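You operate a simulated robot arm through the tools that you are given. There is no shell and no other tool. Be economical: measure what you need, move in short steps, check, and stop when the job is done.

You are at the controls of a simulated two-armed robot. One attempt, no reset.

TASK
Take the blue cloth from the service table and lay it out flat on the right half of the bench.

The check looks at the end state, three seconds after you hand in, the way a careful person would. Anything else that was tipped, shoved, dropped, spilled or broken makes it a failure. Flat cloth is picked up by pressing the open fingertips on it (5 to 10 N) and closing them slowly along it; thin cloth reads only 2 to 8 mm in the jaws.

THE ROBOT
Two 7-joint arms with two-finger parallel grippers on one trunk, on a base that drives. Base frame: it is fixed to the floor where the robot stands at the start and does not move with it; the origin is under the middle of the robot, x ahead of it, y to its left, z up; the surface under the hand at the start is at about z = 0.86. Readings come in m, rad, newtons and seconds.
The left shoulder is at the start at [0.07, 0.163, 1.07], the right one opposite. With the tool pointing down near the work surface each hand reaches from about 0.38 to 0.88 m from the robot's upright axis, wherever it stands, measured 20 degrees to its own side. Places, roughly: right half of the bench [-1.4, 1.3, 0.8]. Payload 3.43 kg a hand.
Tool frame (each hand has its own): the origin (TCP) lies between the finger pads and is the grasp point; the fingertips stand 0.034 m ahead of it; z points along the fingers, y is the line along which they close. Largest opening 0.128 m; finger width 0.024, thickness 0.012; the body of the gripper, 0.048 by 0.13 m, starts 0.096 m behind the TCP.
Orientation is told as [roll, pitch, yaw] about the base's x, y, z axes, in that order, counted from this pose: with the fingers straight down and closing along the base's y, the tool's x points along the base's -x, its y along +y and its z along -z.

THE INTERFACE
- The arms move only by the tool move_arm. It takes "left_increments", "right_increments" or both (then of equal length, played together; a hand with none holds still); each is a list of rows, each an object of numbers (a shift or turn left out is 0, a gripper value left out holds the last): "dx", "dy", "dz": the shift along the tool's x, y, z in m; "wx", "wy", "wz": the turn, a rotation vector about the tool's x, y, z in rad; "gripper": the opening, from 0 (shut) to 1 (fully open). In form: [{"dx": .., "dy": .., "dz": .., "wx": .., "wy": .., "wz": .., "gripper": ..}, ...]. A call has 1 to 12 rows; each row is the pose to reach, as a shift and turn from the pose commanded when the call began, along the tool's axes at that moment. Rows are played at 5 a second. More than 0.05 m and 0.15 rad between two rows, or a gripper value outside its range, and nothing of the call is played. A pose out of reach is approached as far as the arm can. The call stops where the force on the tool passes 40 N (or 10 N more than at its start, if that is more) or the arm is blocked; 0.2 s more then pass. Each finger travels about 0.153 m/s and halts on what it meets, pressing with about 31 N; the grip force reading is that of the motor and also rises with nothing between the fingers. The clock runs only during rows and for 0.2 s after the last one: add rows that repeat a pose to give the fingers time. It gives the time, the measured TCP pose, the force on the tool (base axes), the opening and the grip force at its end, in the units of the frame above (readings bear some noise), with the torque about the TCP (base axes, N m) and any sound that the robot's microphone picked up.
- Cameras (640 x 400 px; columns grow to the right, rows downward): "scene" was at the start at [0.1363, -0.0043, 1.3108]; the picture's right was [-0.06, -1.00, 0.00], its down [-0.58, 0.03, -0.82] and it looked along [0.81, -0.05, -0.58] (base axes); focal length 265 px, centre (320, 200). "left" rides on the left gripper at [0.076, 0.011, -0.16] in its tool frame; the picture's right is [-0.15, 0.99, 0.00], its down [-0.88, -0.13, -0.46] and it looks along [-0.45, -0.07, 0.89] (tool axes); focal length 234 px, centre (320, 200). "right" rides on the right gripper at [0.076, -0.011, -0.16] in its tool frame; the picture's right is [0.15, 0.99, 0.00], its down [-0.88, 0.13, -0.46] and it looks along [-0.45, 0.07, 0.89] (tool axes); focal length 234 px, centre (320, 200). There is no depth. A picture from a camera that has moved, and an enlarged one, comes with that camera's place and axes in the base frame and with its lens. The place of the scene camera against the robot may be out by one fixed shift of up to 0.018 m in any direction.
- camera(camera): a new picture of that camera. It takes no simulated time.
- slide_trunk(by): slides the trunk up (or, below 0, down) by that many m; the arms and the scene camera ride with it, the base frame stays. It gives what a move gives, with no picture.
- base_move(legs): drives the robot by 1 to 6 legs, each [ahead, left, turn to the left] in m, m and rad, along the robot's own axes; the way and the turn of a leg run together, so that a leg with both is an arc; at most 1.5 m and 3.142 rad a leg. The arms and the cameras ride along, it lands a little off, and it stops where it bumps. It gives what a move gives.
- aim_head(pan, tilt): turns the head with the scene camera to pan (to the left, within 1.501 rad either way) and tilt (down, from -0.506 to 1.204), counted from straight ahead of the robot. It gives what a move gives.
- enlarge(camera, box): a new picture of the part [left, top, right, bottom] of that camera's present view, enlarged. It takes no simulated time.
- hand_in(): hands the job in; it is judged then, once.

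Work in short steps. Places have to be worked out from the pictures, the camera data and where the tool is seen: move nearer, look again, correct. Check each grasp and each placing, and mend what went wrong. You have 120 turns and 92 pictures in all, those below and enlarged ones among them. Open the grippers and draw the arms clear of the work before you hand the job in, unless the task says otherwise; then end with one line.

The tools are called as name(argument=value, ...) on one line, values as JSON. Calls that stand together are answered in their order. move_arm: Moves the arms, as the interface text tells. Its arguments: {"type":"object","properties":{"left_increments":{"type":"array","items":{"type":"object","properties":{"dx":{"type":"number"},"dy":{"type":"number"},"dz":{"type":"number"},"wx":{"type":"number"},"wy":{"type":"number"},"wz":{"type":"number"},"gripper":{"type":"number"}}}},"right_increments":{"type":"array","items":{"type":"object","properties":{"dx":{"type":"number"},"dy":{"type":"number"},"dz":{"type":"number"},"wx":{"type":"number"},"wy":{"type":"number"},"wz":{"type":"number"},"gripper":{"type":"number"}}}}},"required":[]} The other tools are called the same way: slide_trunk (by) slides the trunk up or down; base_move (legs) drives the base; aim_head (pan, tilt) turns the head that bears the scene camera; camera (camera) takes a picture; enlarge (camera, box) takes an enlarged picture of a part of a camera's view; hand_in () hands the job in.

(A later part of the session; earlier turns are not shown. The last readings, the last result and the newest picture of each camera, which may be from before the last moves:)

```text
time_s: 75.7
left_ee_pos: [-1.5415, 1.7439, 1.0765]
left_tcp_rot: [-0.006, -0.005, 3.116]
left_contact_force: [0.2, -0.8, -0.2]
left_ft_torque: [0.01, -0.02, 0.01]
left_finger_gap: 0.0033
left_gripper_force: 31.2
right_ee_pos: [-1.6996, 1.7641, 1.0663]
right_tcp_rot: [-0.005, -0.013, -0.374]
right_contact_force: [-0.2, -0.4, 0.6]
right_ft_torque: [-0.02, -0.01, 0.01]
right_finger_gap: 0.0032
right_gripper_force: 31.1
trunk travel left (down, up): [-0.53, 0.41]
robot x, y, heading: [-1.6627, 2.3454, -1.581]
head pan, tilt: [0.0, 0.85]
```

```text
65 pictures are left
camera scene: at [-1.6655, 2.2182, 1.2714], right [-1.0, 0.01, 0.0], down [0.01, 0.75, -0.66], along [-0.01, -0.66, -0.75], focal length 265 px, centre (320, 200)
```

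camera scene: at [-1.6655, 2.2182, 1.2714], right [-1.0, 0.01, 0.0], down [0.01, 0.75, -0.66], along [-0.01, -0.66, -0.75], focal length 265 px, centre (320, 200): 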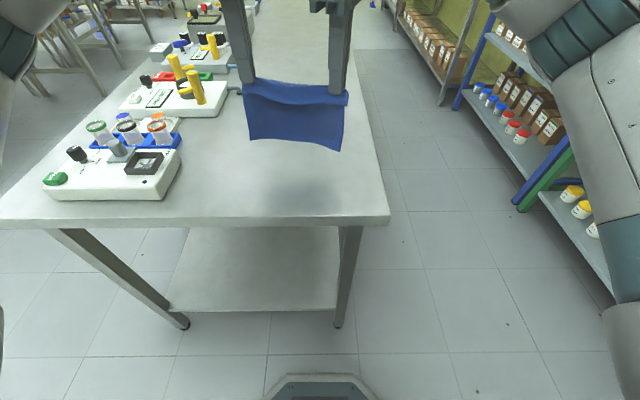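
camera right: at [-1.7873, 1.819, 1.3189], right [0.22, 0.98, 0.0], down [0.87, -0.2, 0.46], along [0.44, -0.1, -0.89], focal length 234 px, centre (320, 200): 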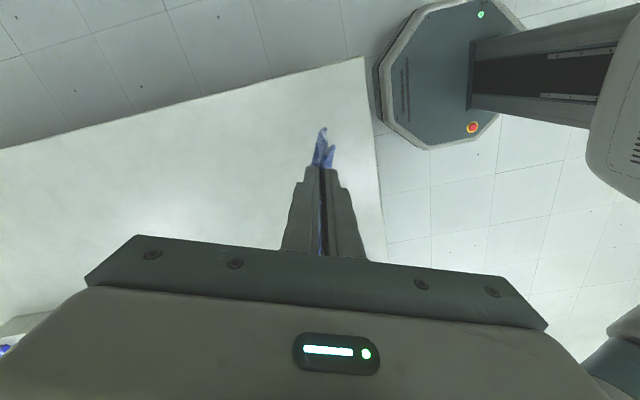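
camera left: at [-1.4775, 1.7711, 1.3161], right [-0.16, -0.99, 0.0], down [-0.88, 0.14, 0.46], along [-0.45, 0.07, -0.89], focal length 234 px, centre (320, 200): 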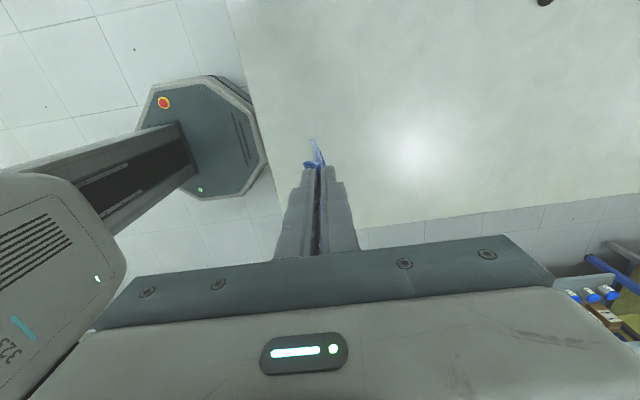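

Relieved, and the cloth hangs evenly; its lower edge is at about z 0.916. Drive ahead 0.10 m and lower the trunk 0.045 so the hem nearly touches.

base_move(legs=[[0.1, 0, 0]])

slide_trunk(by=-0.045)

camera(camera="scene")

camera(camera="left")

```text
time_s: 76.9
left_ee_pos: [-1.5427, 1.6432, 1.0774]
left_tcp_rot: [-0.007, -0.005, 3.117]
left_contact_force: [0.3, -0.1, -0.5]
left_ft_torque: [0.05, -0.03, -0.03]
left_finger_gap: 0.0035
left_gripper_force: 31.0
right_ee_pos: [-1.7004, 1.6629, 1.0653]
right_tcp_rot: [-0.003, -0.011, -0.374]
right_contact_force: [-0.5, -1.1, -0.7]
right_ft_torque: [0.01, -0.03, -0.02]
right_finger_gap: 0.0037
right_gripper_force: 31.6
trunk travel left (down, up): [-0.53, 0.41]
robot x, y, heading: [-1.6621, 2.2451, -1.577]
head pan, tilt: [0.0, 0.85]
```

```text
time_s: 77.7
left_ee_pos: [-1.5422, 1.644, 1.0338]
left_tcp_rot: [-0.006, -0.005, 3.118]
left_contact_force: [0.4, -0.6, -0.2]
left_ft_torque: [-0.03, -0.01, -0.01]
left_finger_gap: 0.0036
left_gripper_force: 30.6
right_ee_pos: [-1.7003, 1.6641, 1.0213]
right_tcp_rot: [-0.005, -0.012, -0.374]
right_contact_force: [0.2, 0.7, 0.6]
right_ft_torque: [-0.01, -0.01, 0.02]
right_finger_gap: 0.0034
right_gripper_force: 30.9
trunk travel left (down, up): [-0.485, 0.455]
robot x, y, heading: [-1.6658, 2.2435, -1.578]
head pan, tilt: [0.0, 0.85]
```

```text
64 pictures are left
camera scene: at [-1.6665, 2.1183, 1.2265], right [-1.0, 0.01, 0.0], down [0.01, 0.75, -0.66], along [-0.01, -0.66, -0.75], focal length 265 px, centre (320, 200)
```

scene: 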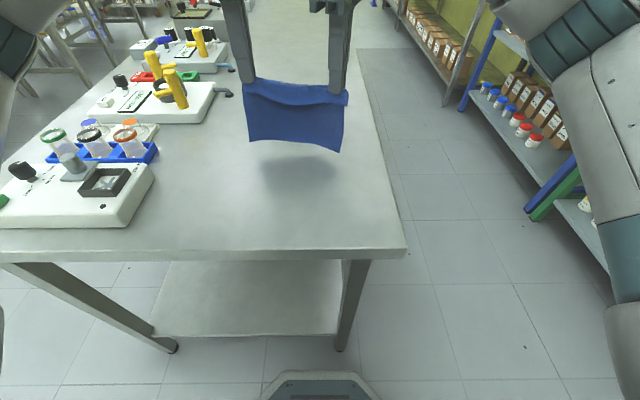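

```text
63 pictures are left
camera left: at [-1.4667, 1.6306, 1.1917], right [-0.17, -0.99, 0.0], down [-0.87, 0.15, 0.46], along [-0.45, 0.08, -0.89], focal length 234 px, centre (320, 200)
```

left: 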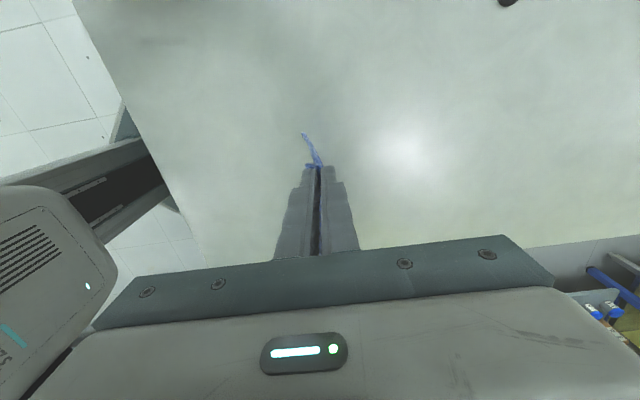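

The hem is about 1 cm above the bench and curls slightly toward the robot. I'll touch it down while pulling +y, so it trails toward −y, and look.

move_arm(left_increments=[{"dz": 0.02}, {"dz": 0.028, "dy": -0.012}, {"dz": 0.033, "dy": -0.025}, {"dz": 0.038, "dy": -0.038}], right_increments=[{"dz": 0.01}, {"dz": 0.015, "dx": 0.0044, "dy": 0.0112}, {"dz": 0.02, "dx": 0.0091, "dy": 0.0233}, {"dz": 0.025, "dx": 0.0139, "dy": 0.0353}])

camera(camera="scene")

camera(camera="left")

```text
time_s: 78.7
left_ee_pos: [-1.5426, 1.6825, 0.9951]
left_tcp_rot: [-0.003, -0.005, 3.116]
left_contact_force: [-0.3, 0.3, -0.4]
left_ft_torque: [-0.03, 0.0, 0.0]
left_finger_gap: 0.0033
left_gripper_force: 31.1
right_ee_pos: [-1.6992, 1.6999, 0.9944]
right_tcp_rot: [-0.004, -0.014, -0.376]
right_contact_force: [0.2, 0.7, 0.4]
right_ft_torque: [-0.03, -0.01, -0.03]
right_finger_gap: 0.0035
right_gripper_force: 30.2
trunk travel left (down, up): [-0.485, 0.455]
robot x, y, heading: [-1.6666, 2.2454, -1.58]
head pan, tilt: [0.0, 0.85]
```

```text
62 pictures are left
camera scene: at [-1.6665, 2.118, 1.2265], right [-1.0, 0.01, 0.0], down [0.01, 0.75, -0.66], along [-0.01, -0.66, -0.75], focal length 265 px, centre (320, 200)
```

scene: 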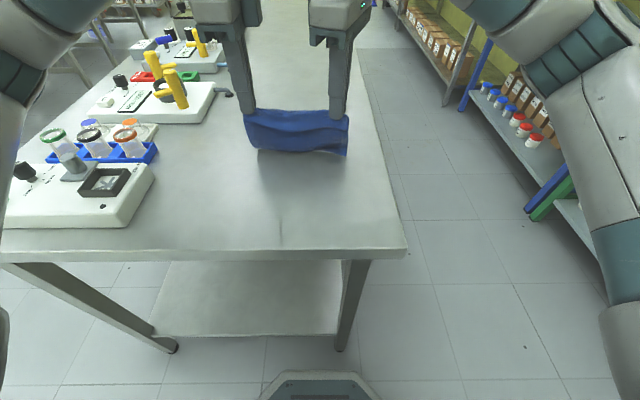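

```text
61 pictures are left
camera left: at [-1.4663, 1.6686, 1.1543], right [-0.17, -0.99, 0.0], down [-0.87, 0.15, 0.46], along [-0.45, 0.08, -0.89], focal length 234 px, centre (320, 200)
```

left: 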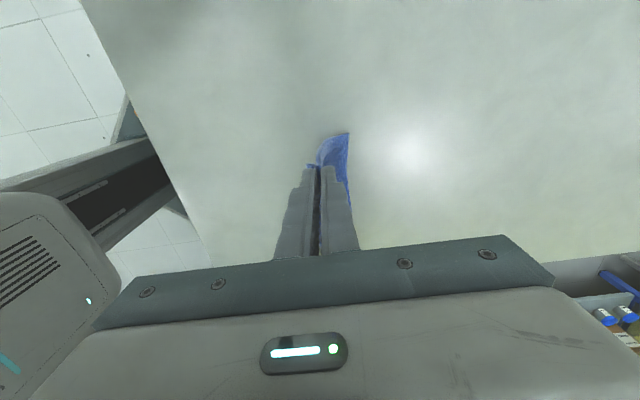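

The hem has landed and trails to −y as wanted. Continue: retreat faster than lowering to straighten it.

move_arm(left_increments=[{"dz": 0.006, "dy": -0.012}, {"dz": 0.014, "dy": -0.025}, {"dz": 0.024, "dy": -0.038}, {"dz": 0.036, "dy": -0.05}], right_increments=[{"dz": 0.006, "dx": 0.0044, "dy": 0.0112}, {"dz": 0.014, "dx": 0.0091, "dy": 0.0233}, {"dz": 0.024, "dx": 0.0139, "dy": 0.0353}, {"dz": 0.036, "dx": 0.0183, "dy": 0.0465}])

camera(camera="scene")

camera(camera="left")

```text
time_s: 79.7
left_ee_pos: [-1.5403, 1.7317, 0.9585]
left_tcp_rot: [-0.006, -0.007, 3.116]
left_contact_force: [0.4, 0.0, -0.1]
left_ft_torque: [-0.01, -0.03, 0.0]
left_finger_gap: 0.0034
left_gripper_force: 30.8
right_ee_pos: [-1.6986, 1.75, 0.9589]
right_tcp_rot: [-0.003, -0.012, -0.375]
right_contact_force: [0.1, 0.1, -1.0]
right_ft_torque: [0.01, -0.01, 0.02]
right_finger_gap: 0.0035
right_gripper_force: 30.4
trunk travel left (down, up): [-0.485, 0.455]
robot x, y, heading: [-1.6648, 2.2419, -1.579]
head pan, tilt: [0.0, 0.85]
```

```text
60 pictures are left
camera scene: at [-1.6664, 2.1175, 1.2265], right [-1.0, 0.01, 0.0], down [0.01, 0.75, -0.66], along [-0.01, -0.66, -0.75], focal length 265 px, centre (320, 200)
```

scene: 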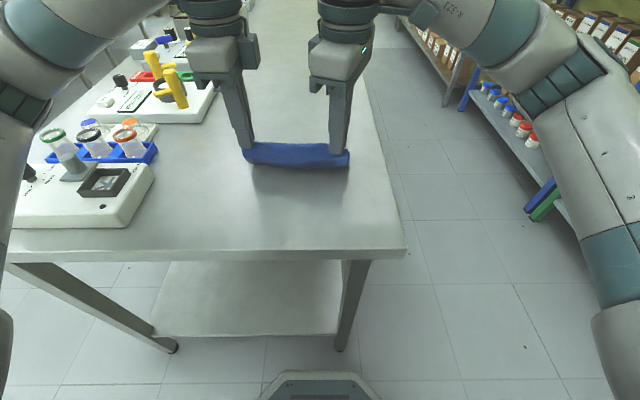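

```text
59 pictures are left
camera left: at [-1.4646, 1.7185, 1.1181], right [-0.17, -0.99, 0.0], down [-0.87, 0.15, 0.46], along [-0.45, 0.08, -0.89], focal length 234 px, centre (320, 200)
```

left: 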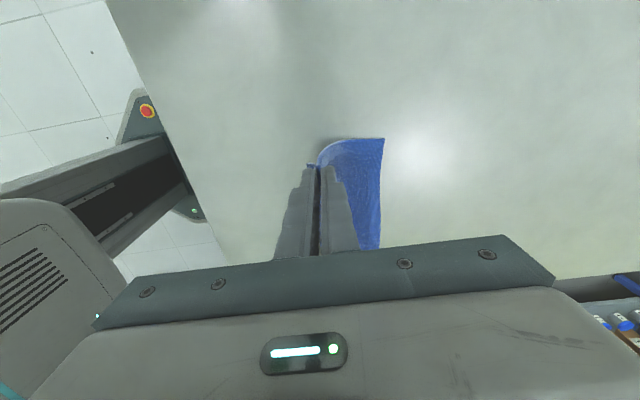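

Laying out well; hem at y ≈ 1.66, tips at y ≈ 1.73. Retreat another 0.028 while lowering 0.03.

move_arm(left_increments=[{"dz": 0.008, "dy": -0.01}, {"dz": 0.018, "dy": -0.02}, {"dz": 0.03, "dy": -0.028}], right_increments=[{"dz": 0.008, "dx": 0.0037, "dy": 0.0093}, {"dz": 0.018, "dx": 0.0073, "dy": 0.0186}, {"dz": 0.03, "dx": 0.0102, "dy": 0.026}])

camera(camera="left")

```text
time_s: 80.5
left_ee_pos: [-1.5414, 1.7598, 0.9294]
left_tcp_rot: [-0.006, -0.004, 3.117]
left_contact_force: [-0.5, 0.6, 0.3]
left_ft_torque: [-0.05, -0.02, -0.01]
left_finger_gap: 0.0034
left_gripper_force: 30.9
right_ee_pos: [-1.6974, 1.7774, 0.9291]
right_tcp_rot: [-0.003, -0.013, -0.375]
right_contact_force: [-1.0, 0.4, 0.0]
right_ft_torque: [-0.01, -0.02, -0.01]
right_finger_gap: 0.0032
right_gripper_force: 30.8
trunk travel left (down, up): [-0.485, 0.455]
robot x, y, heading: [-1.6662, 2.2431, -1.58]
head pan, tilt: [0.0, 0.85]
```

```text
58 pictures are left
camera left: at [-1.4639, 1.7466, 1.0878], right [-0.17, -0.99, 0.0], down [-0.87, 0.15, 0.46], along [-0.45, 0.08, -0.89], focal length 234 px, centre (320, 200)
```

left: 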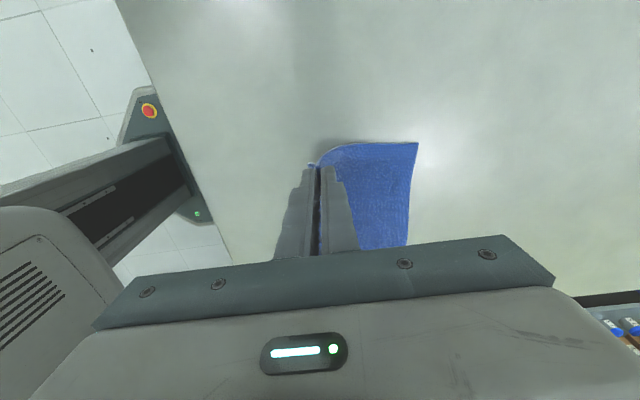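

Very good, still in reach. Retreat 0.02 more and lower to TCP ≈ 0.905.

move_arm(left_increments=[{"dz": 0.008, "dy": -0.008}, {"dz": 0.016, "dy": -0.015}, {"dz": 0.024, "dy": -0.02}], right_increments=[{"dz": 0.008, "dx": 0.0029, "dy": 0.0074}, {"dz": 0.016, "dx": 0.0055, "dy": 0.014}, {"dz": 0.024, "dx": 0.0073, "dy": 0.0186}])

camera(camera="left")

camera(camera="right")

```text
time_s: 81.3
left_ee_pos: [-1.5394, 1.7801, 0.9049]
left_tcp_rot: [-0.005, -0.005, 3.116]
left_contact_force: [0.8, 0.4, -0.3]
left_ft_torque: [0.04, -0.01, 0.01]
left_finger_gap: 0.0033
left_gripper_force: 31.3
right_ee_pos: [-1.6982, 1.7972, 0.904]
right_tcp_rot: [-0.006, -0.013, -0.376]
right_contact_force: [0.8, -0.2, -0.1]
right_ft_torque: [-0.01, -0.03, 0.0]
right_finger_gap: 0.0034
right_gripper_force: 31.2
trunk travel left (down, up): [-0.485, 0.455]
robot x, y, heading: [-1.6623, 2.2485, -1.584]
head pan, tilt: [0.0, 0.85]
```

```text
57 pictures are left
camera left: at [-1.4634, 1.767, 1.0642], right [-0.17, -0.99, 0.0], down [-0.87, 0.15, 0.46], along [-0.45, 0.08, -0.89], focal length 234 px, centre (320, 200)
```

left: 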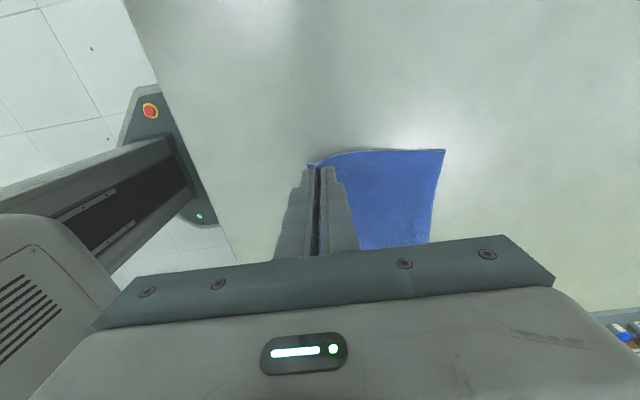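

```text
56 pictures are left
camera right: at [-1.7753, 1.8162, 1.0654], right [0.23, 0.97, -0.01], down [0.86, -0.2, 0.47], along [0.45, -0.11, -0.88], focal length 234 px, centre (320, 200)
```

right: 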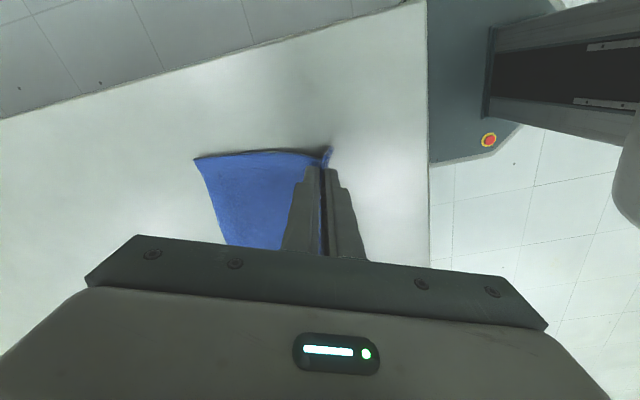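

The cloth lies flat; only the pinched near edge remains. Lower to light contact, as when picking.

move_arm(left_increments=[{"dz": 0.003, "dy": -0.001}, {"dz": 0.006, "dy": -0.002}, {"dz": 0.008, "dy": -0.002}], right_increments=[{"dz": 0.003}, {"dz": 0.006, "dy": 0.002}, {"dz": 0.008, "dy": 0.002}])

```text
time_s: 82.1
left_ee_pos: [-1.5399, 1.782, 0.8974]
left_tcp_rot: [-0.004, -0.005, 3.117]
left_contact_force: [-0.1, 0.2, 0.8]
left_ft_torque: [0.03, 0.0, -0.01]
left_finger_gap: 0.0036
left_gripper_force: 31.6
right_ee_pos: [-1.6973, 1.8009, 0.8979]
right_tcp_rot: [-0.005, -0.013, -0.376]
right_contact_force: [-0.1, -1.0, -0.3]
right_ft_torque: [0.03, 0.0, 0.0]
right_finger_gap: 0.0033
right_gripper_force: 31.4
trunk travel left (down, up): [-0.485, 0.455]
robot x, y, heading: [-1.6637, 2.2469, -1.586]
head pan, tilt: [0.0, 0.85]
```

Not in contact yet; lower a few more millimetres.

move_arm(left_increments=[{"dz": 0.003}, {"dz": 0.005}, {"dz": 0.005}], right_increments=[{"dz": 0.003}, {"dz": 0.005}, {"dz": 0.005}])

```text
time_s: 82.9
left_ee_pos: [-1.5398, 1.7812, 0.892]
left_tcp_rot: [-0.005, -0.007, 3.116]
left_contact_force: [-0.2, 0.3, 0.1]
left_ft_torque: [-0.03, 0.01, 0.02]
left_finger_gap: 0.0035
left_gripper_force: 30.8
right_ee_pos: [-1.698, 1.7991, 0.8917]
right_tcp_rot: [-0.006, -0.014, -0.376]
right_contact_force: [0.4, -0.5, 1.1]
right_ft_torque: [0.0, -0.03, -0.01]
right_finger_gap: 0.0029
right_gripper_force: 31.4
trunk travel left (down, up): [-0.485, 0.455]
robot x, y, heading: [-1.6608, 2.2427, -1.579]
head pan, tilt: [0.0, 0.85]
```

Still free, so the bench is a little lower. Continue in small steps.

move_arm(left_increments=[{"dz": 0.002}, {"dz": 0.004}, {"dz": 0.006}, {"dz": 0.008}], right_increments=[{"dz": 0.002}, {"dz": 0.004}, {"dz": 0.006}, {"dz": 0.008}])

```text
time_s: 84.0
left_ee_pos: [-1.5396, 1.7843, 0.8867]
left_tcp_rot: [0.003, -0.009, 3.117]
left_contact_force: [0.6, 0.6, 8.9]
left_ft_torque: [0.04, 0.01, -0.02]
left_finger_gap: 0.0033
left_gripper_force: 31.2
right_ee_pos: [-1.698, 1.8007, 0.8883]
right_tcp_rot: [-0.013, -0.021, -0.377]
right_contact_force: [-2.3, 2.1, 21.3]
right_ft_torque: [0.07, 0.11, -0.02]
right_finger_gap: 0.0032
right_gripper_force: 30.5
trunk travel left (down, up): [-0.485, 0.455]
robot x, y, heading: [-1.6659, 2.2462, -1.586]
head pan, tilt: [0.0, 0.85]
stopped in row 4 (right hand): the force on the tool passed its limit at 42 N (the readings are from after the stop); the commanded pose is now the measured one
```

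Contact at TCP ≈ 0.888. Ease the right hand up slightly, then open both slowly to ~30 mm to spread the pinched ridge back out.

move_arm(right_increments=[{"dz": -0.002}, {"dz": -0.002, "gripper": 0.03}, {"dz": -0.002, "gripper": 0.06}, {"dz": -0.002, "gripper": 0.09}, {"dz": -0.002, "gripper": 0.12}, {"dz": -0.002, "gripper": 0.15}, {"dz": -0.002, "gripper": 0.18}, {"dz": -0.002, "gripper": 0.21}, {"dz": -0.002, "gripper": 0.24}, {"dz": -0.002, "gripper": 0.26}], left_increments=[{}, {"gripper": 0.03}, {"gripper": 0.06}, {"gripper": 0.09}, {"gripper": 0.12}, {"gripper": 0.15}, {"gripper": 0.18}, {"gripper": 0.21}, {"gripper": 0.24}, {"gripper": 0.26}])

camera(camera="left")

camera(camera="right")

```text
time_s: 86.2
left_ee_pos: [-1.5403, 1.7843, 0.887]
left_tcp_rot: [0.0, -0.004, 3.116]
left_contact_force: [0.5, 0.3, 25.5]
left_ft_torque: [-0.03, 0.06, 0.0]
left_finger_gap: 0.0262
left_gripper_force: 0.0
right_ee_pos: [-1.6982, 1.8009, 0.8885]
right_tcp_rot: [-0.011, -0.017, -0.377]
right_contact_force: [0.9, -0.3, 2.2]
right_ft_torque: [0.02, 0.0, -0.01]
right_finger_gap: 0.0326
right_gripper_force: 0.0
trunk travel left (down, up): [-0.485, 0.455]
robot x, y, heading: [-1.6641, 2.2452, -1.582]
head pan, tilt: [0.0, 0.85]
```

```text
55 pictures are left
camera left: at [-1.464, 1.7704, 1.0452], right [-0.17, -0.99, 0.0], down [-0.87, 0.15, 0.46], along [-0.45, 0.08, -0.89], focal length 234 px, centre (320, 200)
```

left: 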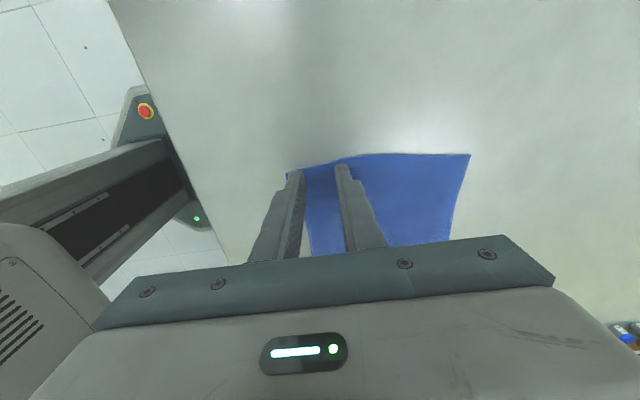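

```text
54 pictures are left
camera right: at [-1.7752, 1.8196, 1.0489], right [0.23, 0.97, -0.01], down [0.86, -0.2, 0.47], along [0.46, -0.12, -0.88], focal length 234 px, centre (320, 200)
```

right: 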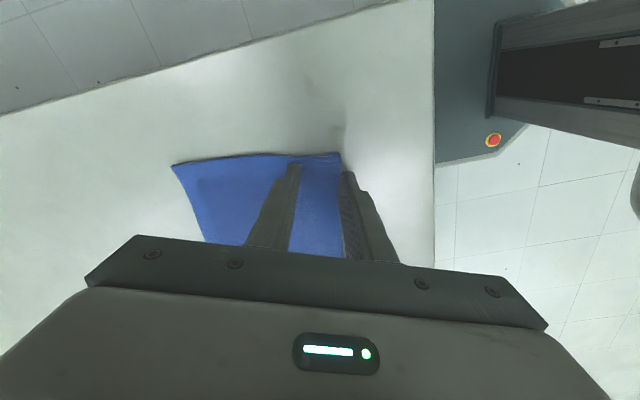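

The ridge has spread out. Lift both hands straight up and look at the result.

move_arm(right_increments=[{"dz": -0.005}, {"dz": -0.03}, {"dz": -0.07}, {"dz": -0.11}, {"dz": -0.15}], left_increments=[{"dz": -0.005}, {"dz": -0.03}, {"dz": -0.07}, {"dz": -0.11}, {"dz": -0.15}])

camera(camera="scene")

camera(camera="left")

camera(camera="right")

```text
time_s: 87.4
left_ee_pos: [-1.5397, 1.7841, 1.0366]
left_tcp_rot: [0.0, -0.005, 3.117]
left_contact_force: [-0.2, 0.2, -0.2]
left_ft_torque: [-0.05, 0.0, 0.02]
left_finger_gap: 0.0334
left_gripper_force: 0.0
right_ee_pos: [-1.7, 1.8023, 1.0403]
right_tcp_rot: [-0.01, -0.018, -0.378]
right_contact_force: [0.0, 0.8, -0.1]
right_ft_torque: [-0.03, -0.02, 0.03]
right_finger_gap: 0.0335
right_gripper_force: 0.1
trunk travel left (down, up): [-0.485, 0.455]
robot x, y, heading: [-1.6618, 2.2438, -1.584]
head pan, tilt: [0.0, 0.85]
```

```text
53 pictures are left
camera scene: at [-1.6668, 2.1196, 1.2265], right [-1.0, 0.01, 0.0], down [0.01, 0.75, -0.66], along [-0.01, -0.66, -0.75], focal length 265 px, centre (320, 200)
```

scene: 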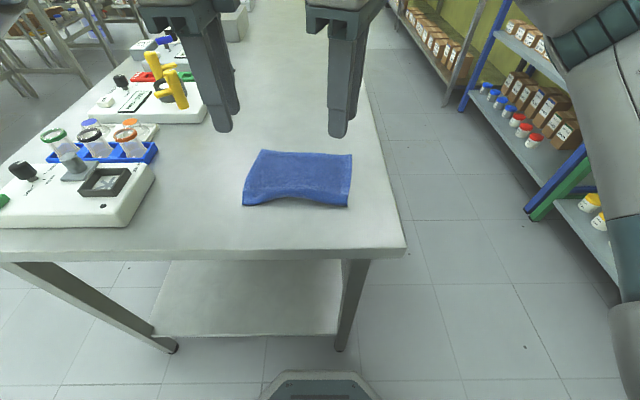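

```text
52 pictures are left
camera left: at [-1.4626, 1.7704, 1.1952], right [-0.17, -0.99, 0.0], down [-0.87, 0.15, 0.46], along [-0.45, 0.08, -0.89], focal length 234 px, centre (320, 200)
```

left: 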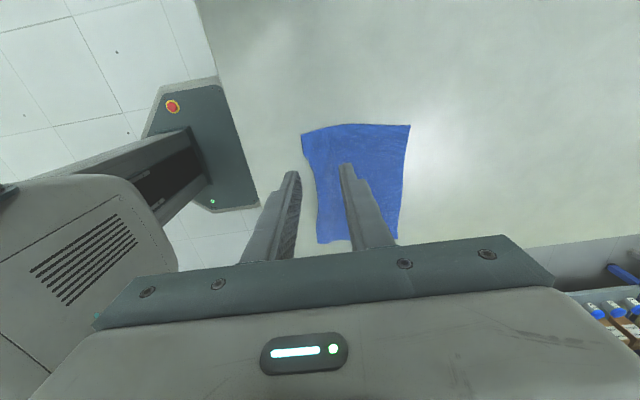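

```text
51 pictures are left
camera right: at [-1.777, 1.8221, 1.1995], right [0.23, 0.97, -0.01], down [0.86, -0.2, 0.47], along [0.45, -0.12, -0.88], focal length 234 px, centre (320, 200)
```

right: 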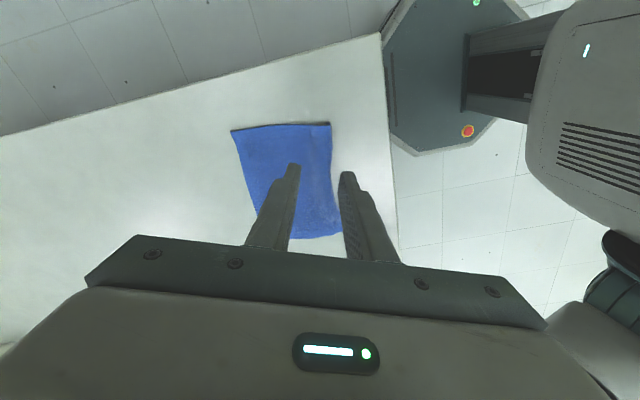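

The cloth lies spread out. Raise the trunk and back away, then check it closely.

slide_trunk(by=0.25)

base_move(legs=[[-0.25, 0, 0]])

enlarge(camera="scene", box=[220, 60, 420, 210])

camera(camera="scene")

```text
time_s: 90.0
left_ee_pos: [-1.5384, 1.7819, 1.285]
left_tcp_rot: [-0.004, -0.006, 3.115]
left_contact_force: [0.4, 0.4, 0.1]
left_ft_torque: [-0.01, -0.01, -0.01]
left_finger_gap: 0.0333
left_gripper_force: 0.0
right_ee_pos: [-1.6981, 1.8001, 1.2881]
right_tcp_rot: [-0.007, -0.017, -0.375]
right_contact_force: [0.8, 0.9, -0.2]
right_ft_torque: [0.0, 0.01, 0.0]
right_finger_gap: 0.0334
right_gripper_force: 0.0
trunk travel left (down, up): [-0.735, 0.205]
robot x, y, heading: [-1.6608, 2.2459, -1.581]
head pan, tilt: [0.0, 0.85]
```

```text
time_s: 91.8
left_ee_pos: [-1.5345, 2.0295, 1.2854]
left_tcp_rot: [-0.005, -0.007, 3.122]
left_contact_force: [-0.1, -1.1, -0.8]
left_ft_torque: [0.02, 0.0, -0.02]
left_finger_gap: 0.0332
left_gripper_force: 0.1
right_ee_pos: [-1.6958, 2.0484, 1.2883]
right_tcp_rot: [-0.007, -0.017, -0.376]
right_contact_force: [-1.1, 0.7, 0.0]
right_ft_torque: [0.02, 0.02, 0.0]
right_finger_gap: 0.0333
right_gripper_force: 0.0
trunk travel left (down, up): [-0.735, 0.205]
robot x, y, heading: [-1.664, 2.4949, -1.581]
head pan, tilt: [0.0, 0.85]
```

```text
2.67 times, centred on (320, 135) of scene
camera zoom: at [-1.6638, 2.3649, 1.4762], right [-1.0, 0.01, 0.0], down [0.01, 0.75, -0.66], along [-0.01, -0.66, -0.75], focal length 706 px, centre (320, 373)
```

zoom: 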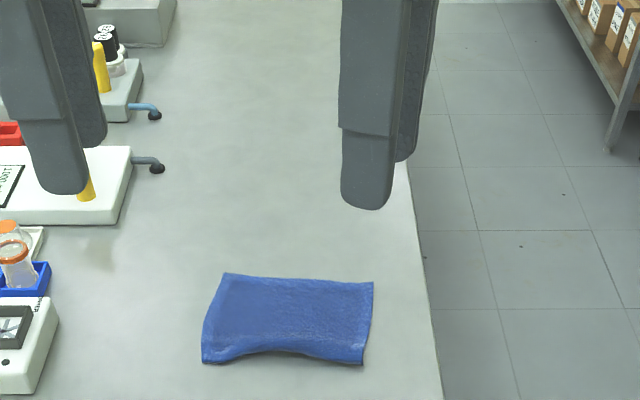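

```text
49 pictures are left
camera scene: at [-1.6638, 2.3649, 1.4762], right [-1.0, 0.01, 0.0], down [0.01, 0.75, -0.66], along [-0.01, -0.66, -0.75], focal length 265 px, centre (320, 200)
```

scene: 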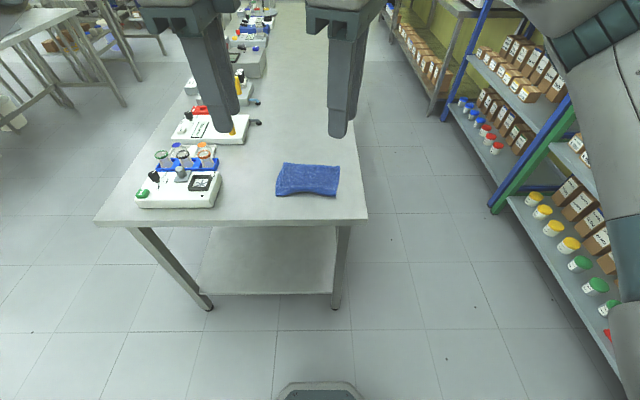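

The cloth measures about 0.19 × 0.16 m, close to its original size, but the middle of the near edge seems slightly raised. Look at it more closely.

enlarge(camera="scene", box=[260, 148, 356, 208])

slide_trunk(by=-0.3)

aim_head(pan=0, tilt=0.6)

camera(camera="scene")

```text
6.67 times, centred on (308, 178) of scene
camera zoom: at [-1.6638, 2.3649, 1.4762], right [-1.0, 0.01, 0.0], down [0.01, 0.75, -0.66], along [-0.01, -0.66, -0.75], focal length 1766 px, centre (400, 347)
```

zoom: 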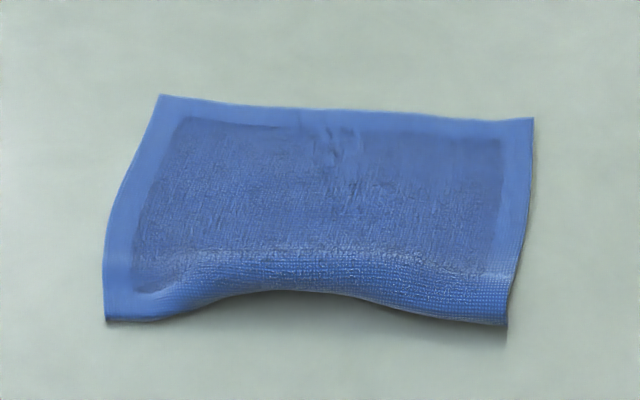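

```text
time_s: 94.8
left_ee_pos: [-1.5362, 2.0313, 0.9859]
left_tcp_rot: [-0.004, -0.005, 3.121]
left_contact_force: [-0.2, 0.5, 0.2]
left_ft_torque: [-0.03, 0.02, -0.01]
left_finger_gap: 0.0332
left_gripper_force: 0.0
right_ee_pos: [-1.6959, 2.05, 0.9872]
right_tcp_rot: [-0.008, -0.018, -0.374]
right_contact_force: [-0.2, -0.2, -0.3]
right_ft_torque: [-0.01, -0.03, -0.01]
right_finger_gap: 0.0333
right_gripper_force: 0.2
trunk travel left (down, up): [-0.435, 0.505]
robot x, y, heading: [-1.6613, 2.4906, -1.584]
head pan, tilt: [0.0, 0.85]
```

```text
time_s: 95.5
left_ee_pos: [-1.5349, 2.0302, 0.985]
left_tcp_rot: [-0.003, -0.003, 3.12]
left_contact_force: [-0.3, -0.7, -0.3]
left_ft_torque: [-0.01, -0.02, -0.01]
left_finger_gap: 0.0333
left_gripper_force: 0.1
right_ee_pos: [-1.6963, 2.0503, 0.9893]
right_tcp_rot: [-0.008, -0.017, -0.374]
right_contact_force: [-0.1, -0.2, -0.6]
right_ft_torque: [0.0, -0.02, -0.03]
right_finger_gap: 0.0334
right_gripper_force: 0.2
trunk travel left (down, up): [-0.435, 0.505]
robot x, y, heading: [-1.6634, 2.4935, -1.583]
head pan, tilt: [0.0, 0.6]
```

```text
47 pictures are left
camera scene: at [-1.6639, 2.356, 1.1972], right [-1.0, 0.01, 0.0], down [0.0, 0.57, -0.82], along [-0.01, -0.82, -0.57], focal length 265 px, centre (320, 200)
```

scene: 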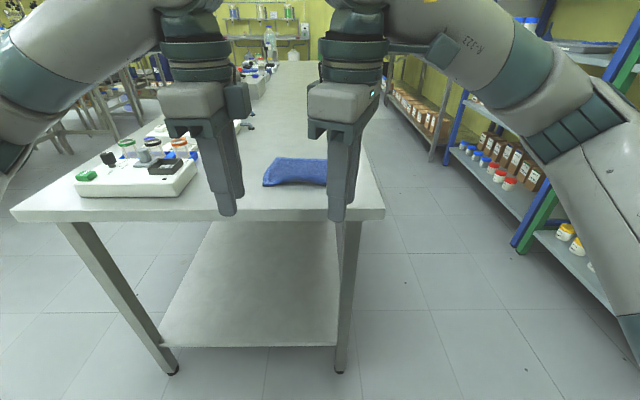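

The near edge appears to curl under in the middle. Spread the hands apart for an unobstructed low view.

move_arm(left_increments=[{"dx": 0.04}, {"dx": 0.08}, {"dx": 0.12}], right_increments=[{"dx": 0.037, "dy": -0.0147}, {"dx": 0.0745, "dy": -0.0293}, {"dx": 0.1117, "dy": -0.044}])

enlarge(camera="scene", box=[240, 140, 368, 220])

```text
time_s: 96.3
left_ee_pos: [-1.4147, 2.0285, 0.986]
left_tcp_rot: [-0.002, -0.005, 3.12]
left_contact_force: [0.2, 0.5, -0.4]
left_ft_torque: [0.0, 0.0, -0.03]
left_finger_gap: 0.0334
left_gripper_force: 0.1
right_ee_pos: [-1.816, 2.0498, 0.9879]
right_tcp_rot: [-0.011, -0.016, -0.375]
right_contact_force: [1.3, -0.4, 0.3]
right_ft_torque: [-0.05, 0.02, 0.0]
right_finger_gap: 0.0332
right_gripper_force: 0.0
trunk travel left (down, up): [-0.435, 0.505]
robot x, y, heading: [-1.6593, 2.4938, -1.582]
head pan, tilt: [0.0, 0.6]
```

```text
5.00 times, centred on (304, 180) of scene
camera zoom: at [-1.6642, 2.3572, 1.1975], right [-1.0, 0.01, 0.0], down [0.01, 0.56, -0.83], along [-0.01, -0.83, -0.56], focal length 1324 px, centre (400, 300)
```

zoom: 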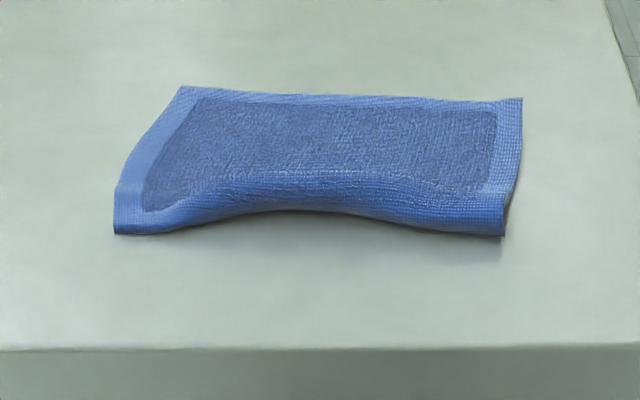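

The near hem stands up as a low hump with the edge off the bench. I'll flatten it by pressing with closed fingers of the left hand and wiping outward. First close it and shift it over to the cloth's middle line, at the bench's end.

base_move(legs=[[0, -0.08, 0]])

move_arm(left_increments=[{"dx": -0.04, "gripper": 0}, {"dx": -0.08, "gripper": 0}, {"dx": -0.12, "gripper": 0}, {"dx": -0.135, "gripper": 0}])

```text
time_s: 97.4
left_ee_pos: [-1.4957, 2.0287, 0.9856]
left_tcp_rot: [-0.003, -0.005, 3.12]
left_contact_force: [-0.2, -0.9, -1.2]
left_ft_torque: [0.01, -0.06, -0.01]
left_finger_gap: 0.0332
left_gripper_force: 0.0
right_ee_pos: [-1.8959, 2.0499, 0.9873]
right_tcp_rot: [-0.007, -0.018, -0.374]
right_contact_force: [-0.4, -0.5, 0.2]
right_ft_torque: [0.01, -0.05, 0.0]
right_finger_gap: 0.0333
right_gripper_force: 0.1
trunk travel left (down, up): [-0.435, 0.505]
robot x, y, heading: [-1.7381, 2.4927, -1.579]
head pan, tilt: [0.0, 0.6]
```

```text
time_s: 98.4
left_ee_pos: [-1.6297, 2.0313, 0.9865]
left_tcp_rot: [-0.003, -0.007, 3.121]
left_contact_force: [-0.3, 0.4, -0.1]
left_ft_torque: [-0.01, 0.0, 0.03]
left_finger_gap: 0.0
left_gripper_force: 30.9
right_ee_pos: [-1.8953, 2.0503, 0.9868]
right_tcp_rot: [-0.009, -0.017, -0.376]
right_contact_force: [-0.3, -0.1, 0.1]
right_ft_torque: [-0.01, -0.01, -0.03]
right_finger_gap: 0.0332
right_gripper_force: 0.1
trunk travel left (down, up): [-0.435, 0.505]
robot x, y, heading: [-1.7411, 2.4944, -1.577]
head pan, tilt: [0.0, 0.6]
```

Drive ahead 0.15 and bring the left hand over y ≈ 1.77, still high.

base_move(legs=[[0.15, 0, 0]])

move_arm(left_increments=[{"dy": 0.04}, {"dy": 0.08}, {"dy": 0.115}])

camera(camera="left")

camera(camera="scene")

```text
time_s: 99.8
left_ee_pos: [-1.6304, 1.8813, 0.9858]
left_tcp_rot: [-0.003, -0.004, 3.121]
left_contact_force: [0.0, 0.3, -0.4]
left_ft_torque: [0.04, 0.01, 0.0]
left_finger_gap: 0.0003
left_gripper_force: 31.0
right_ee_pos: [-1.8956, 1.8991, 0.9874]
right_tcp_rot: [-0.007, -0.016, -0.374]
right_contact_force: [0.3, 0.1, 0.2]
right_ft_torque: [0.06, 0.0, 0.02]
right_finger_gap: 0.0334
right_gripper_force: 0.0
trunk travel left (down, up): [-0.435, 0.505]
robot x, y, heading: [-1.7428, 2.3436, -1.58]
head pan, tilt: [0.0, 0.6]
```

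```text
time_s: 100.6
left_ee_pos: [-1.6315, 1.7658, 0.9851]
left_tcp_rot: [-0.003, -0.006, 3.121]
left_contact_force: [0.6, 0.2, -0.4]
left_ft_torque: [0.03, 0.02, 0.0]
left_finger_gap: 0.0
left_gripper_force: 30.9
right_ee_pos: [-1.8967, 1.8999, 0.9869]
right_tcp_rot: [-0.008, -0.017, -0.377]
right_contact_force: [-0.5, -0.4, 0.6]
right_ft_torque: [0.03, 0.04, 0.03]
right_finger_gap: 0.0333
right_gripper_force: 0.1
trunk travel left (down, up): [-0.435, 0.505]
robot x, y, heading: [-1.7397, 2.3432, -1.58]
head pan, tilt: [0.0, 0.6]
```

```text
45 pictures are left
camera left: at [-1.5559, 1.7526, 1.1436], right [-0.17, -0.99, 0.0], down [-0.88, 0.15, 0.46], along [-0.45, 0.08, -0.89], focal length 234 px, centre (320, 200)
```

left: 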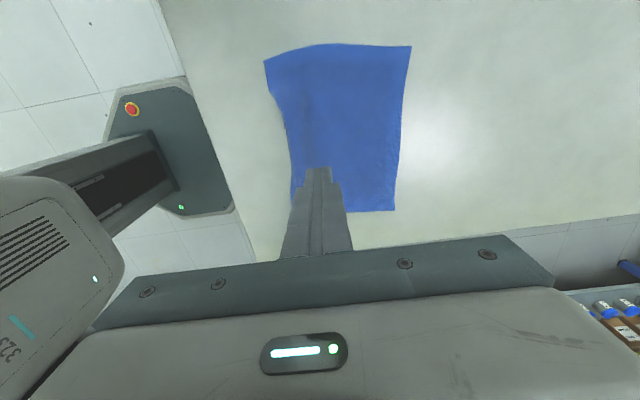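

```text
44 pictures are left
camera scene: at [-1.7451, 2.2064, 1.1972], right [-1.0, 0.01, 0.0], down [0.0, 0.57, -0.82], along [-0.01, -0.82, -0.57], focal length 265 px, centre (320, 200)
```

scene: 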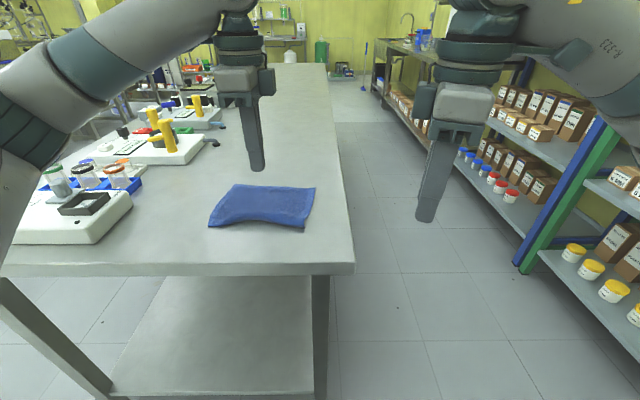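

The near-edge middle bows in near y ≈ 1.79. Descend at y ≈ 1.765 to light contact.

move_arm(left_increments=[{"dz": 0.04}, {"dz": 0.075}, {"dz": 0.09}, {"dz": 0.094}, {"dz": 0.097}, {"dz": 0.099}])

enlarge(camera="scene", box=[190, 150, 350, 250])

```text
time_s: 102.0
left_ee_pos: [-1.6334, 1.7673, 0.8876]
left_tcp_rot: [-0.001, -0.006, 3.121]
left_contact_force: [0.6, 0.6, 5.7]
left_ft_torque: [0.03, 0.0, 0.0]
left_finger_gap: 0.0
left_gripper_force: 31.6
right_ee_pos: [-1.897, 1.9002, 0.9882]
right_tcp_rot: [-0.009, -0.016, -0.374]
right_contact_force: [0.1, 0.6, 0.1]
right_ft_torque: [-0.01, 0.02, 0.02]
right_finger_gap: 0.0332
right_gripper_force: 0.0
trunk travel left (down, up): [-0.435, 0.505]
robot x, y, heading: [-1.7407, 2.3467, -1.578]
head pan, tilt: [0.0, 0.6]
```

```text
4.00 times, centred on (270, 200) of scene
camera zoom: at [-1.7449, 2.2075, 1.1975], right [-1.0, 0.01, 0.0], down [0.0, 0.56, -0.83], along [-0.01, -0.83, -0.56], focal length 1059 px, centre (520, 200)
```

zoom: 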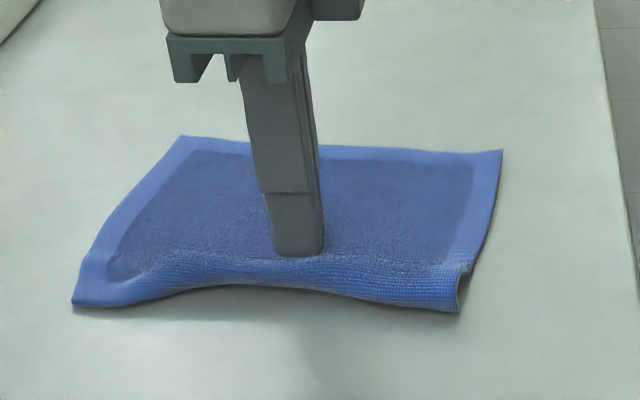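

Good contact (5.7 N) just inside the hump. Wipe outward (+y) 0.05 m, then look.

move_arm(left_increments=[{"dy": -0.008}, {"dy": -0.016}, {"dy": -0.024}, {"dy": -0.032}, {"dy": -0.04}, {"dy": -0.05}])

enlarge(camera="scene", box=[190, 150, 350, 250])

```text
time_s: 103.4
left_ee_pos: [-1.6324, 1.8178, 0.8874]
left_tcp_rot: [-0.003, -0.006, 3.121]
left_contact_force: [0.2, -1.5, 8.7]
left_ft_torque: [-0.05, 0.01, 0.04]
left_finger_gap: 0.0001
left_gripper_force: 30.7
right_ee_pos: [-1.8968, 1.9006, 0.9878]
right_tcp_rot: [-0.01, -0.018, -0.374]
right_contact_force: [-1.0, -0.2, 0.9]
right_ft_torque: [0.01, -0.01, 0.01]
right_finger_gap: 0.0335
right_gripper_force: 0.1
trunk travel left (down, up): [-0.435, 0.505]
robot x, y, heading: [-1.7442, 2.3444, -1.578]
head pan, tilt: [0.0, 0.6]
```

```text
4.00 times, centred on (270, 200) of scene
camera zoom: at [-1.745, 2.2075, 1.1974], right [-1.0, 0.01, 0.0], down [0.0, 0.56, -0.83], along [-0.01, -0.83, -0.56], focal length 1059 px, centre (520, 200)
```

zoom: 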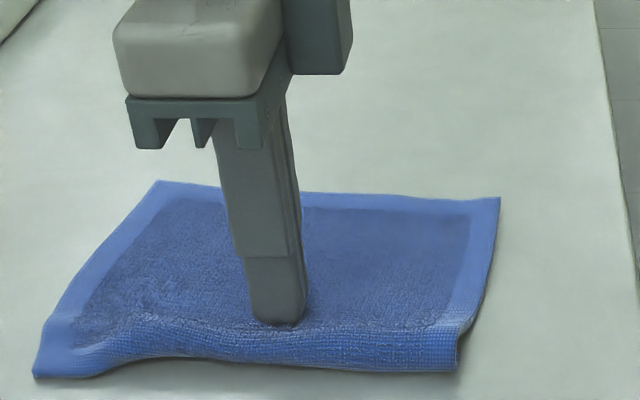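

The whole cloth slid with the finger. Dragging works but wiping doesn't flatten, so I'll lift, move 0.02 m outward and pat straight down on the hump.

move_arm(left_increments=[{"dz": -0.02}, {"dz": -0.04}, {"dz": -0.04, "dy": -0.022}, {"dz": -0.02, "dy": -0.022}, {"dz": -0.008, "dy": -0.022}, {"dz": 0.0, "dy": -0.022}, {"dz": 0.002, "dy": -0.022}])

move_arm(left_increments=[{"dz": -0.02}, {"dz": -0.06}, {"dz": -0.1}])

enlarge(camera="scene", box=[190, 150, 350, 250])

```text
time_s: 105.0
left_ee_pos: [-1.6315, 1.8397, 0.8892]
left_tcp_rot: [0.003, -0.008, 3.122]
left_contact_force: [1.8, -4.3, 31.4]
left_ft_torque: [0.0, -0.11, -0.02]
left_finger_gap: 0.0
left_gripper_force: 31.1
right_ee_pos: [-1.897, 1.9009, 0.9881]
right_tcp_rot: [-0.009, -0.018, -0.375]
right_contact_force: [-1.0, -0.2, -0.7]
right_ft_torque: [-0.03, 0.01, 0.0]
right_finger_gap: 0.0332
right_gripper_force: 0.1
trunk travel left (down, up): [-0.435, 0.505]
robot x, y, heading: [-1.7404, 2.3445, -1.58]
head pan, tilt: [0.0, 0.6]
```

```text
time_s: 105.8
left_ee_pos: [-1.6322, 1.8408, 0.9863]
left_tcp_rot: [-0.002, -0.004, 3.121]
left_contact_force: [-0.1, -0.1, 0.6]
left_ft_torque: [-0.02, -0.03, -0.01]
left_finger_gap: 0.0
left_gripper_force: 31.1
right_ee_pos: [-1.8967, 1.9008, 0.9883]
right_tcp_rot: [-0.01, -0.017, -0.375]
right_contact_force: [-0.6, 0.0, 0.4]
right_ft_torque: [0.0, -0.01, -0.02]
right_finger_gap: 0.0332
right_gripper_force: 0.1
trunk travel left (down, up): [-0.435, 0.505]
robot x, y, heading: [-1.739, 2.3449, -1.577]
head pan, tilt: [0.0, 0.6]
```

```text
4.00 times, centred on (270, 200) of scene
camera zoom: at [-1.7452, 2.2075, 1.1972], right [-1.0, 0.01, 0.0], down [0.0, 0.56, -0.83], along [-0.01, -0.83, -0.56], focal length 1059 px, centre (520, 200)
```

zoom: 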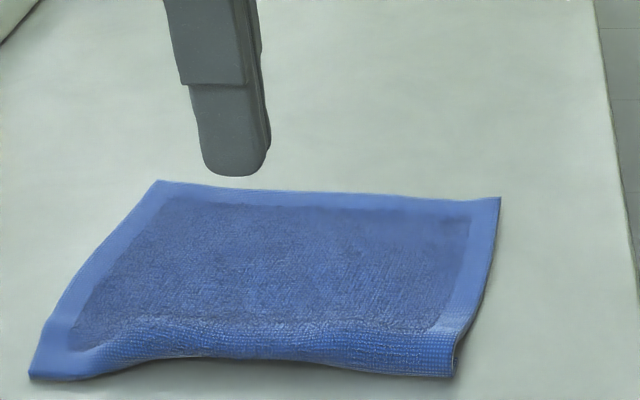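

Let me view the near edge from above with the left wrist camera, enlarged.

enlarge(camera="left", box=[230, 20, 470, 220])

aim_head(pan=0.25, tilt=1.0)

camera(camera="scene")

```text
2.00 times, centred on (350, 120) of left
camera zoom: at [-1.5557, 1.8264, 1.1434], right [-0.17, -0.99, 0.0], down [-0.88, 0.15, 0.46], along [-0.45, 0.08, -0.89], focal length 468 px, centre (260, 360)
```

zoom: 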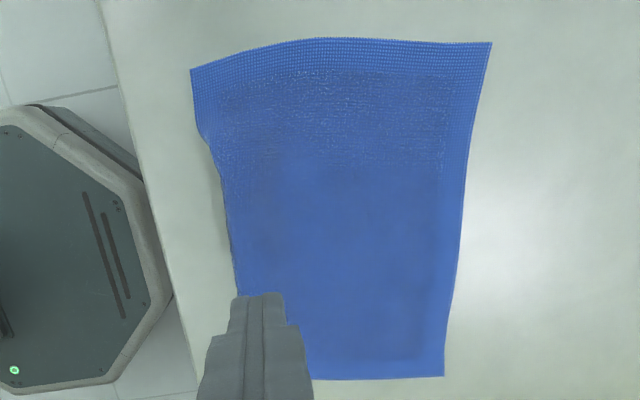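

```text
time_s: 106.6
left_ee_pos: [-1.6323, 1.8392, 0.9841]
left_tcp_rot: [-0.004, -0.006, 3.121]
left_contact_force: [-0.5, -0.7, -0.3]
left_ft_torque: [0.02, 0.01, -0.01]
left_finger_gap: 0.0
left_gripper_force: 31.6
right_ee_pos: [-1.8968, 1.9004, 0.9867]
right_tcp_rot: [-0.008, -0.018, -0.375]
right_contact_force: [0.0, -0.2, 1.1]
right_ft_torque: [0.02, 0.03, -0.01]
right_finger_gap: 0.0332
right_gripper_force: 0.0
trunk travel left (down, up): [-0.435, 0.505]
robot x, y, heading: [-1.7404, 2.3459, -1.584]
head pan, tilt: [0.25, 1.0]
```

```text
39 pictures are left
camera scene: at [-1.7275, 2.2277, 1.1654], right [-0.97, -0.24, 0.0], down [-0.2, 0.82, -0.54], along [0.13, -0.53, -0.84], focal length 265 px, centre (320, 200)
```

scene: 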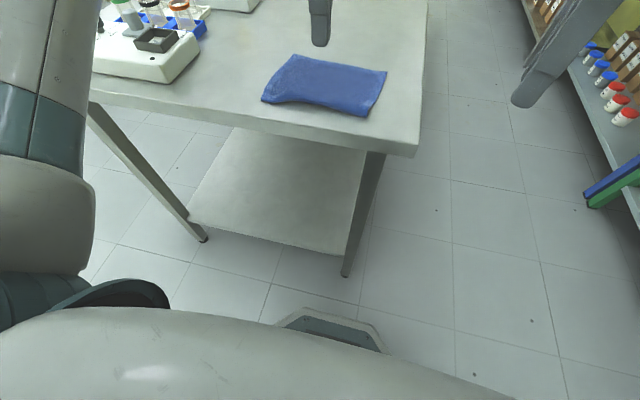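

Seen from above, the hem of the near edge is tucked under by ~1.5 cm except at the left corner. Plan: with a finger pressed at the cloth's middle, drag it +y so that the near edge overhangs the bench end and the hem drops free, then drag it back −y so it trails flat. First press at y ≈ 1.775.

move_arm(left_increments=[{"dy": 0.032}, {"dy": 0.064}, {"dy": 0.064, "dz": 0.04}, {"dy": 0.064, "dz": 0.08}, {"dy": 0.064, "dz": 0.092}, {"dy": 0.064, "dz": 0.096}, {"dy": 0.064, "dz": 0.099}])

aim_head(pan=0.1, tilt=0.8)

```text
time_s: 108.2
left_ee_pos: [-1.6341, 1.7744, 0.8871]
left_tcp_rot: [-0.002, -0.007, 3.121]
left_contact_force: [-0.9, -1.5, 8.5]
left_ft_torque: [-0.1, -0.01, -0.03]
left_finger_gap: 0.0001
left_gripper_force: 31.7
right_ee_pos: [-1.8972, 1.9003, 0.9879]
right_tcp_rot: [-0.009, -0.019, -0.376]
right_contact_force: [0.0, -0.4, -1.2]
right_ft_torque: [0.02, 0.0, 0.03]
right_finger_gap: 0.0331
right_gripper_force: 0.0
trunk travel left (down, up): [-0.435, 0.505]
robot x, y, heading: [-1.7428, 2.3399, -1.58]
head pan, tilt: [0.25, 1.0]
```

```text
time_s: 109.0
left_ee_pos: [-1.6343, 1.7754, 0.887]
left_tcp_rot: [-0.002, -0.008, 3.121]
left_contact_force: [1.5, -2.6, 13.3]
left_ft_torque: [-0.1, -0.07, -0.02]
left_finger_gap: 0.0001
left_gripper_force: 30.9
right_ee_pos: [-1.8968, 1.9018, 0.9877]
right_tcp_rot: [-0.008, -0.017, -0.376]
right_contact_force: [-0.7, 0.3, -0.3]
right_ft_torque: [0.0, -0.02, 0.02]
right_finger_gap: 0.0331
right_gripper_force: 0.1
trunk travel left (down, up): [-0.435, 0.505]
robot x, y, heading: [-1.7465, 2.3457, -1.577]
head pan, tilt: [0.099, 0.799]
```

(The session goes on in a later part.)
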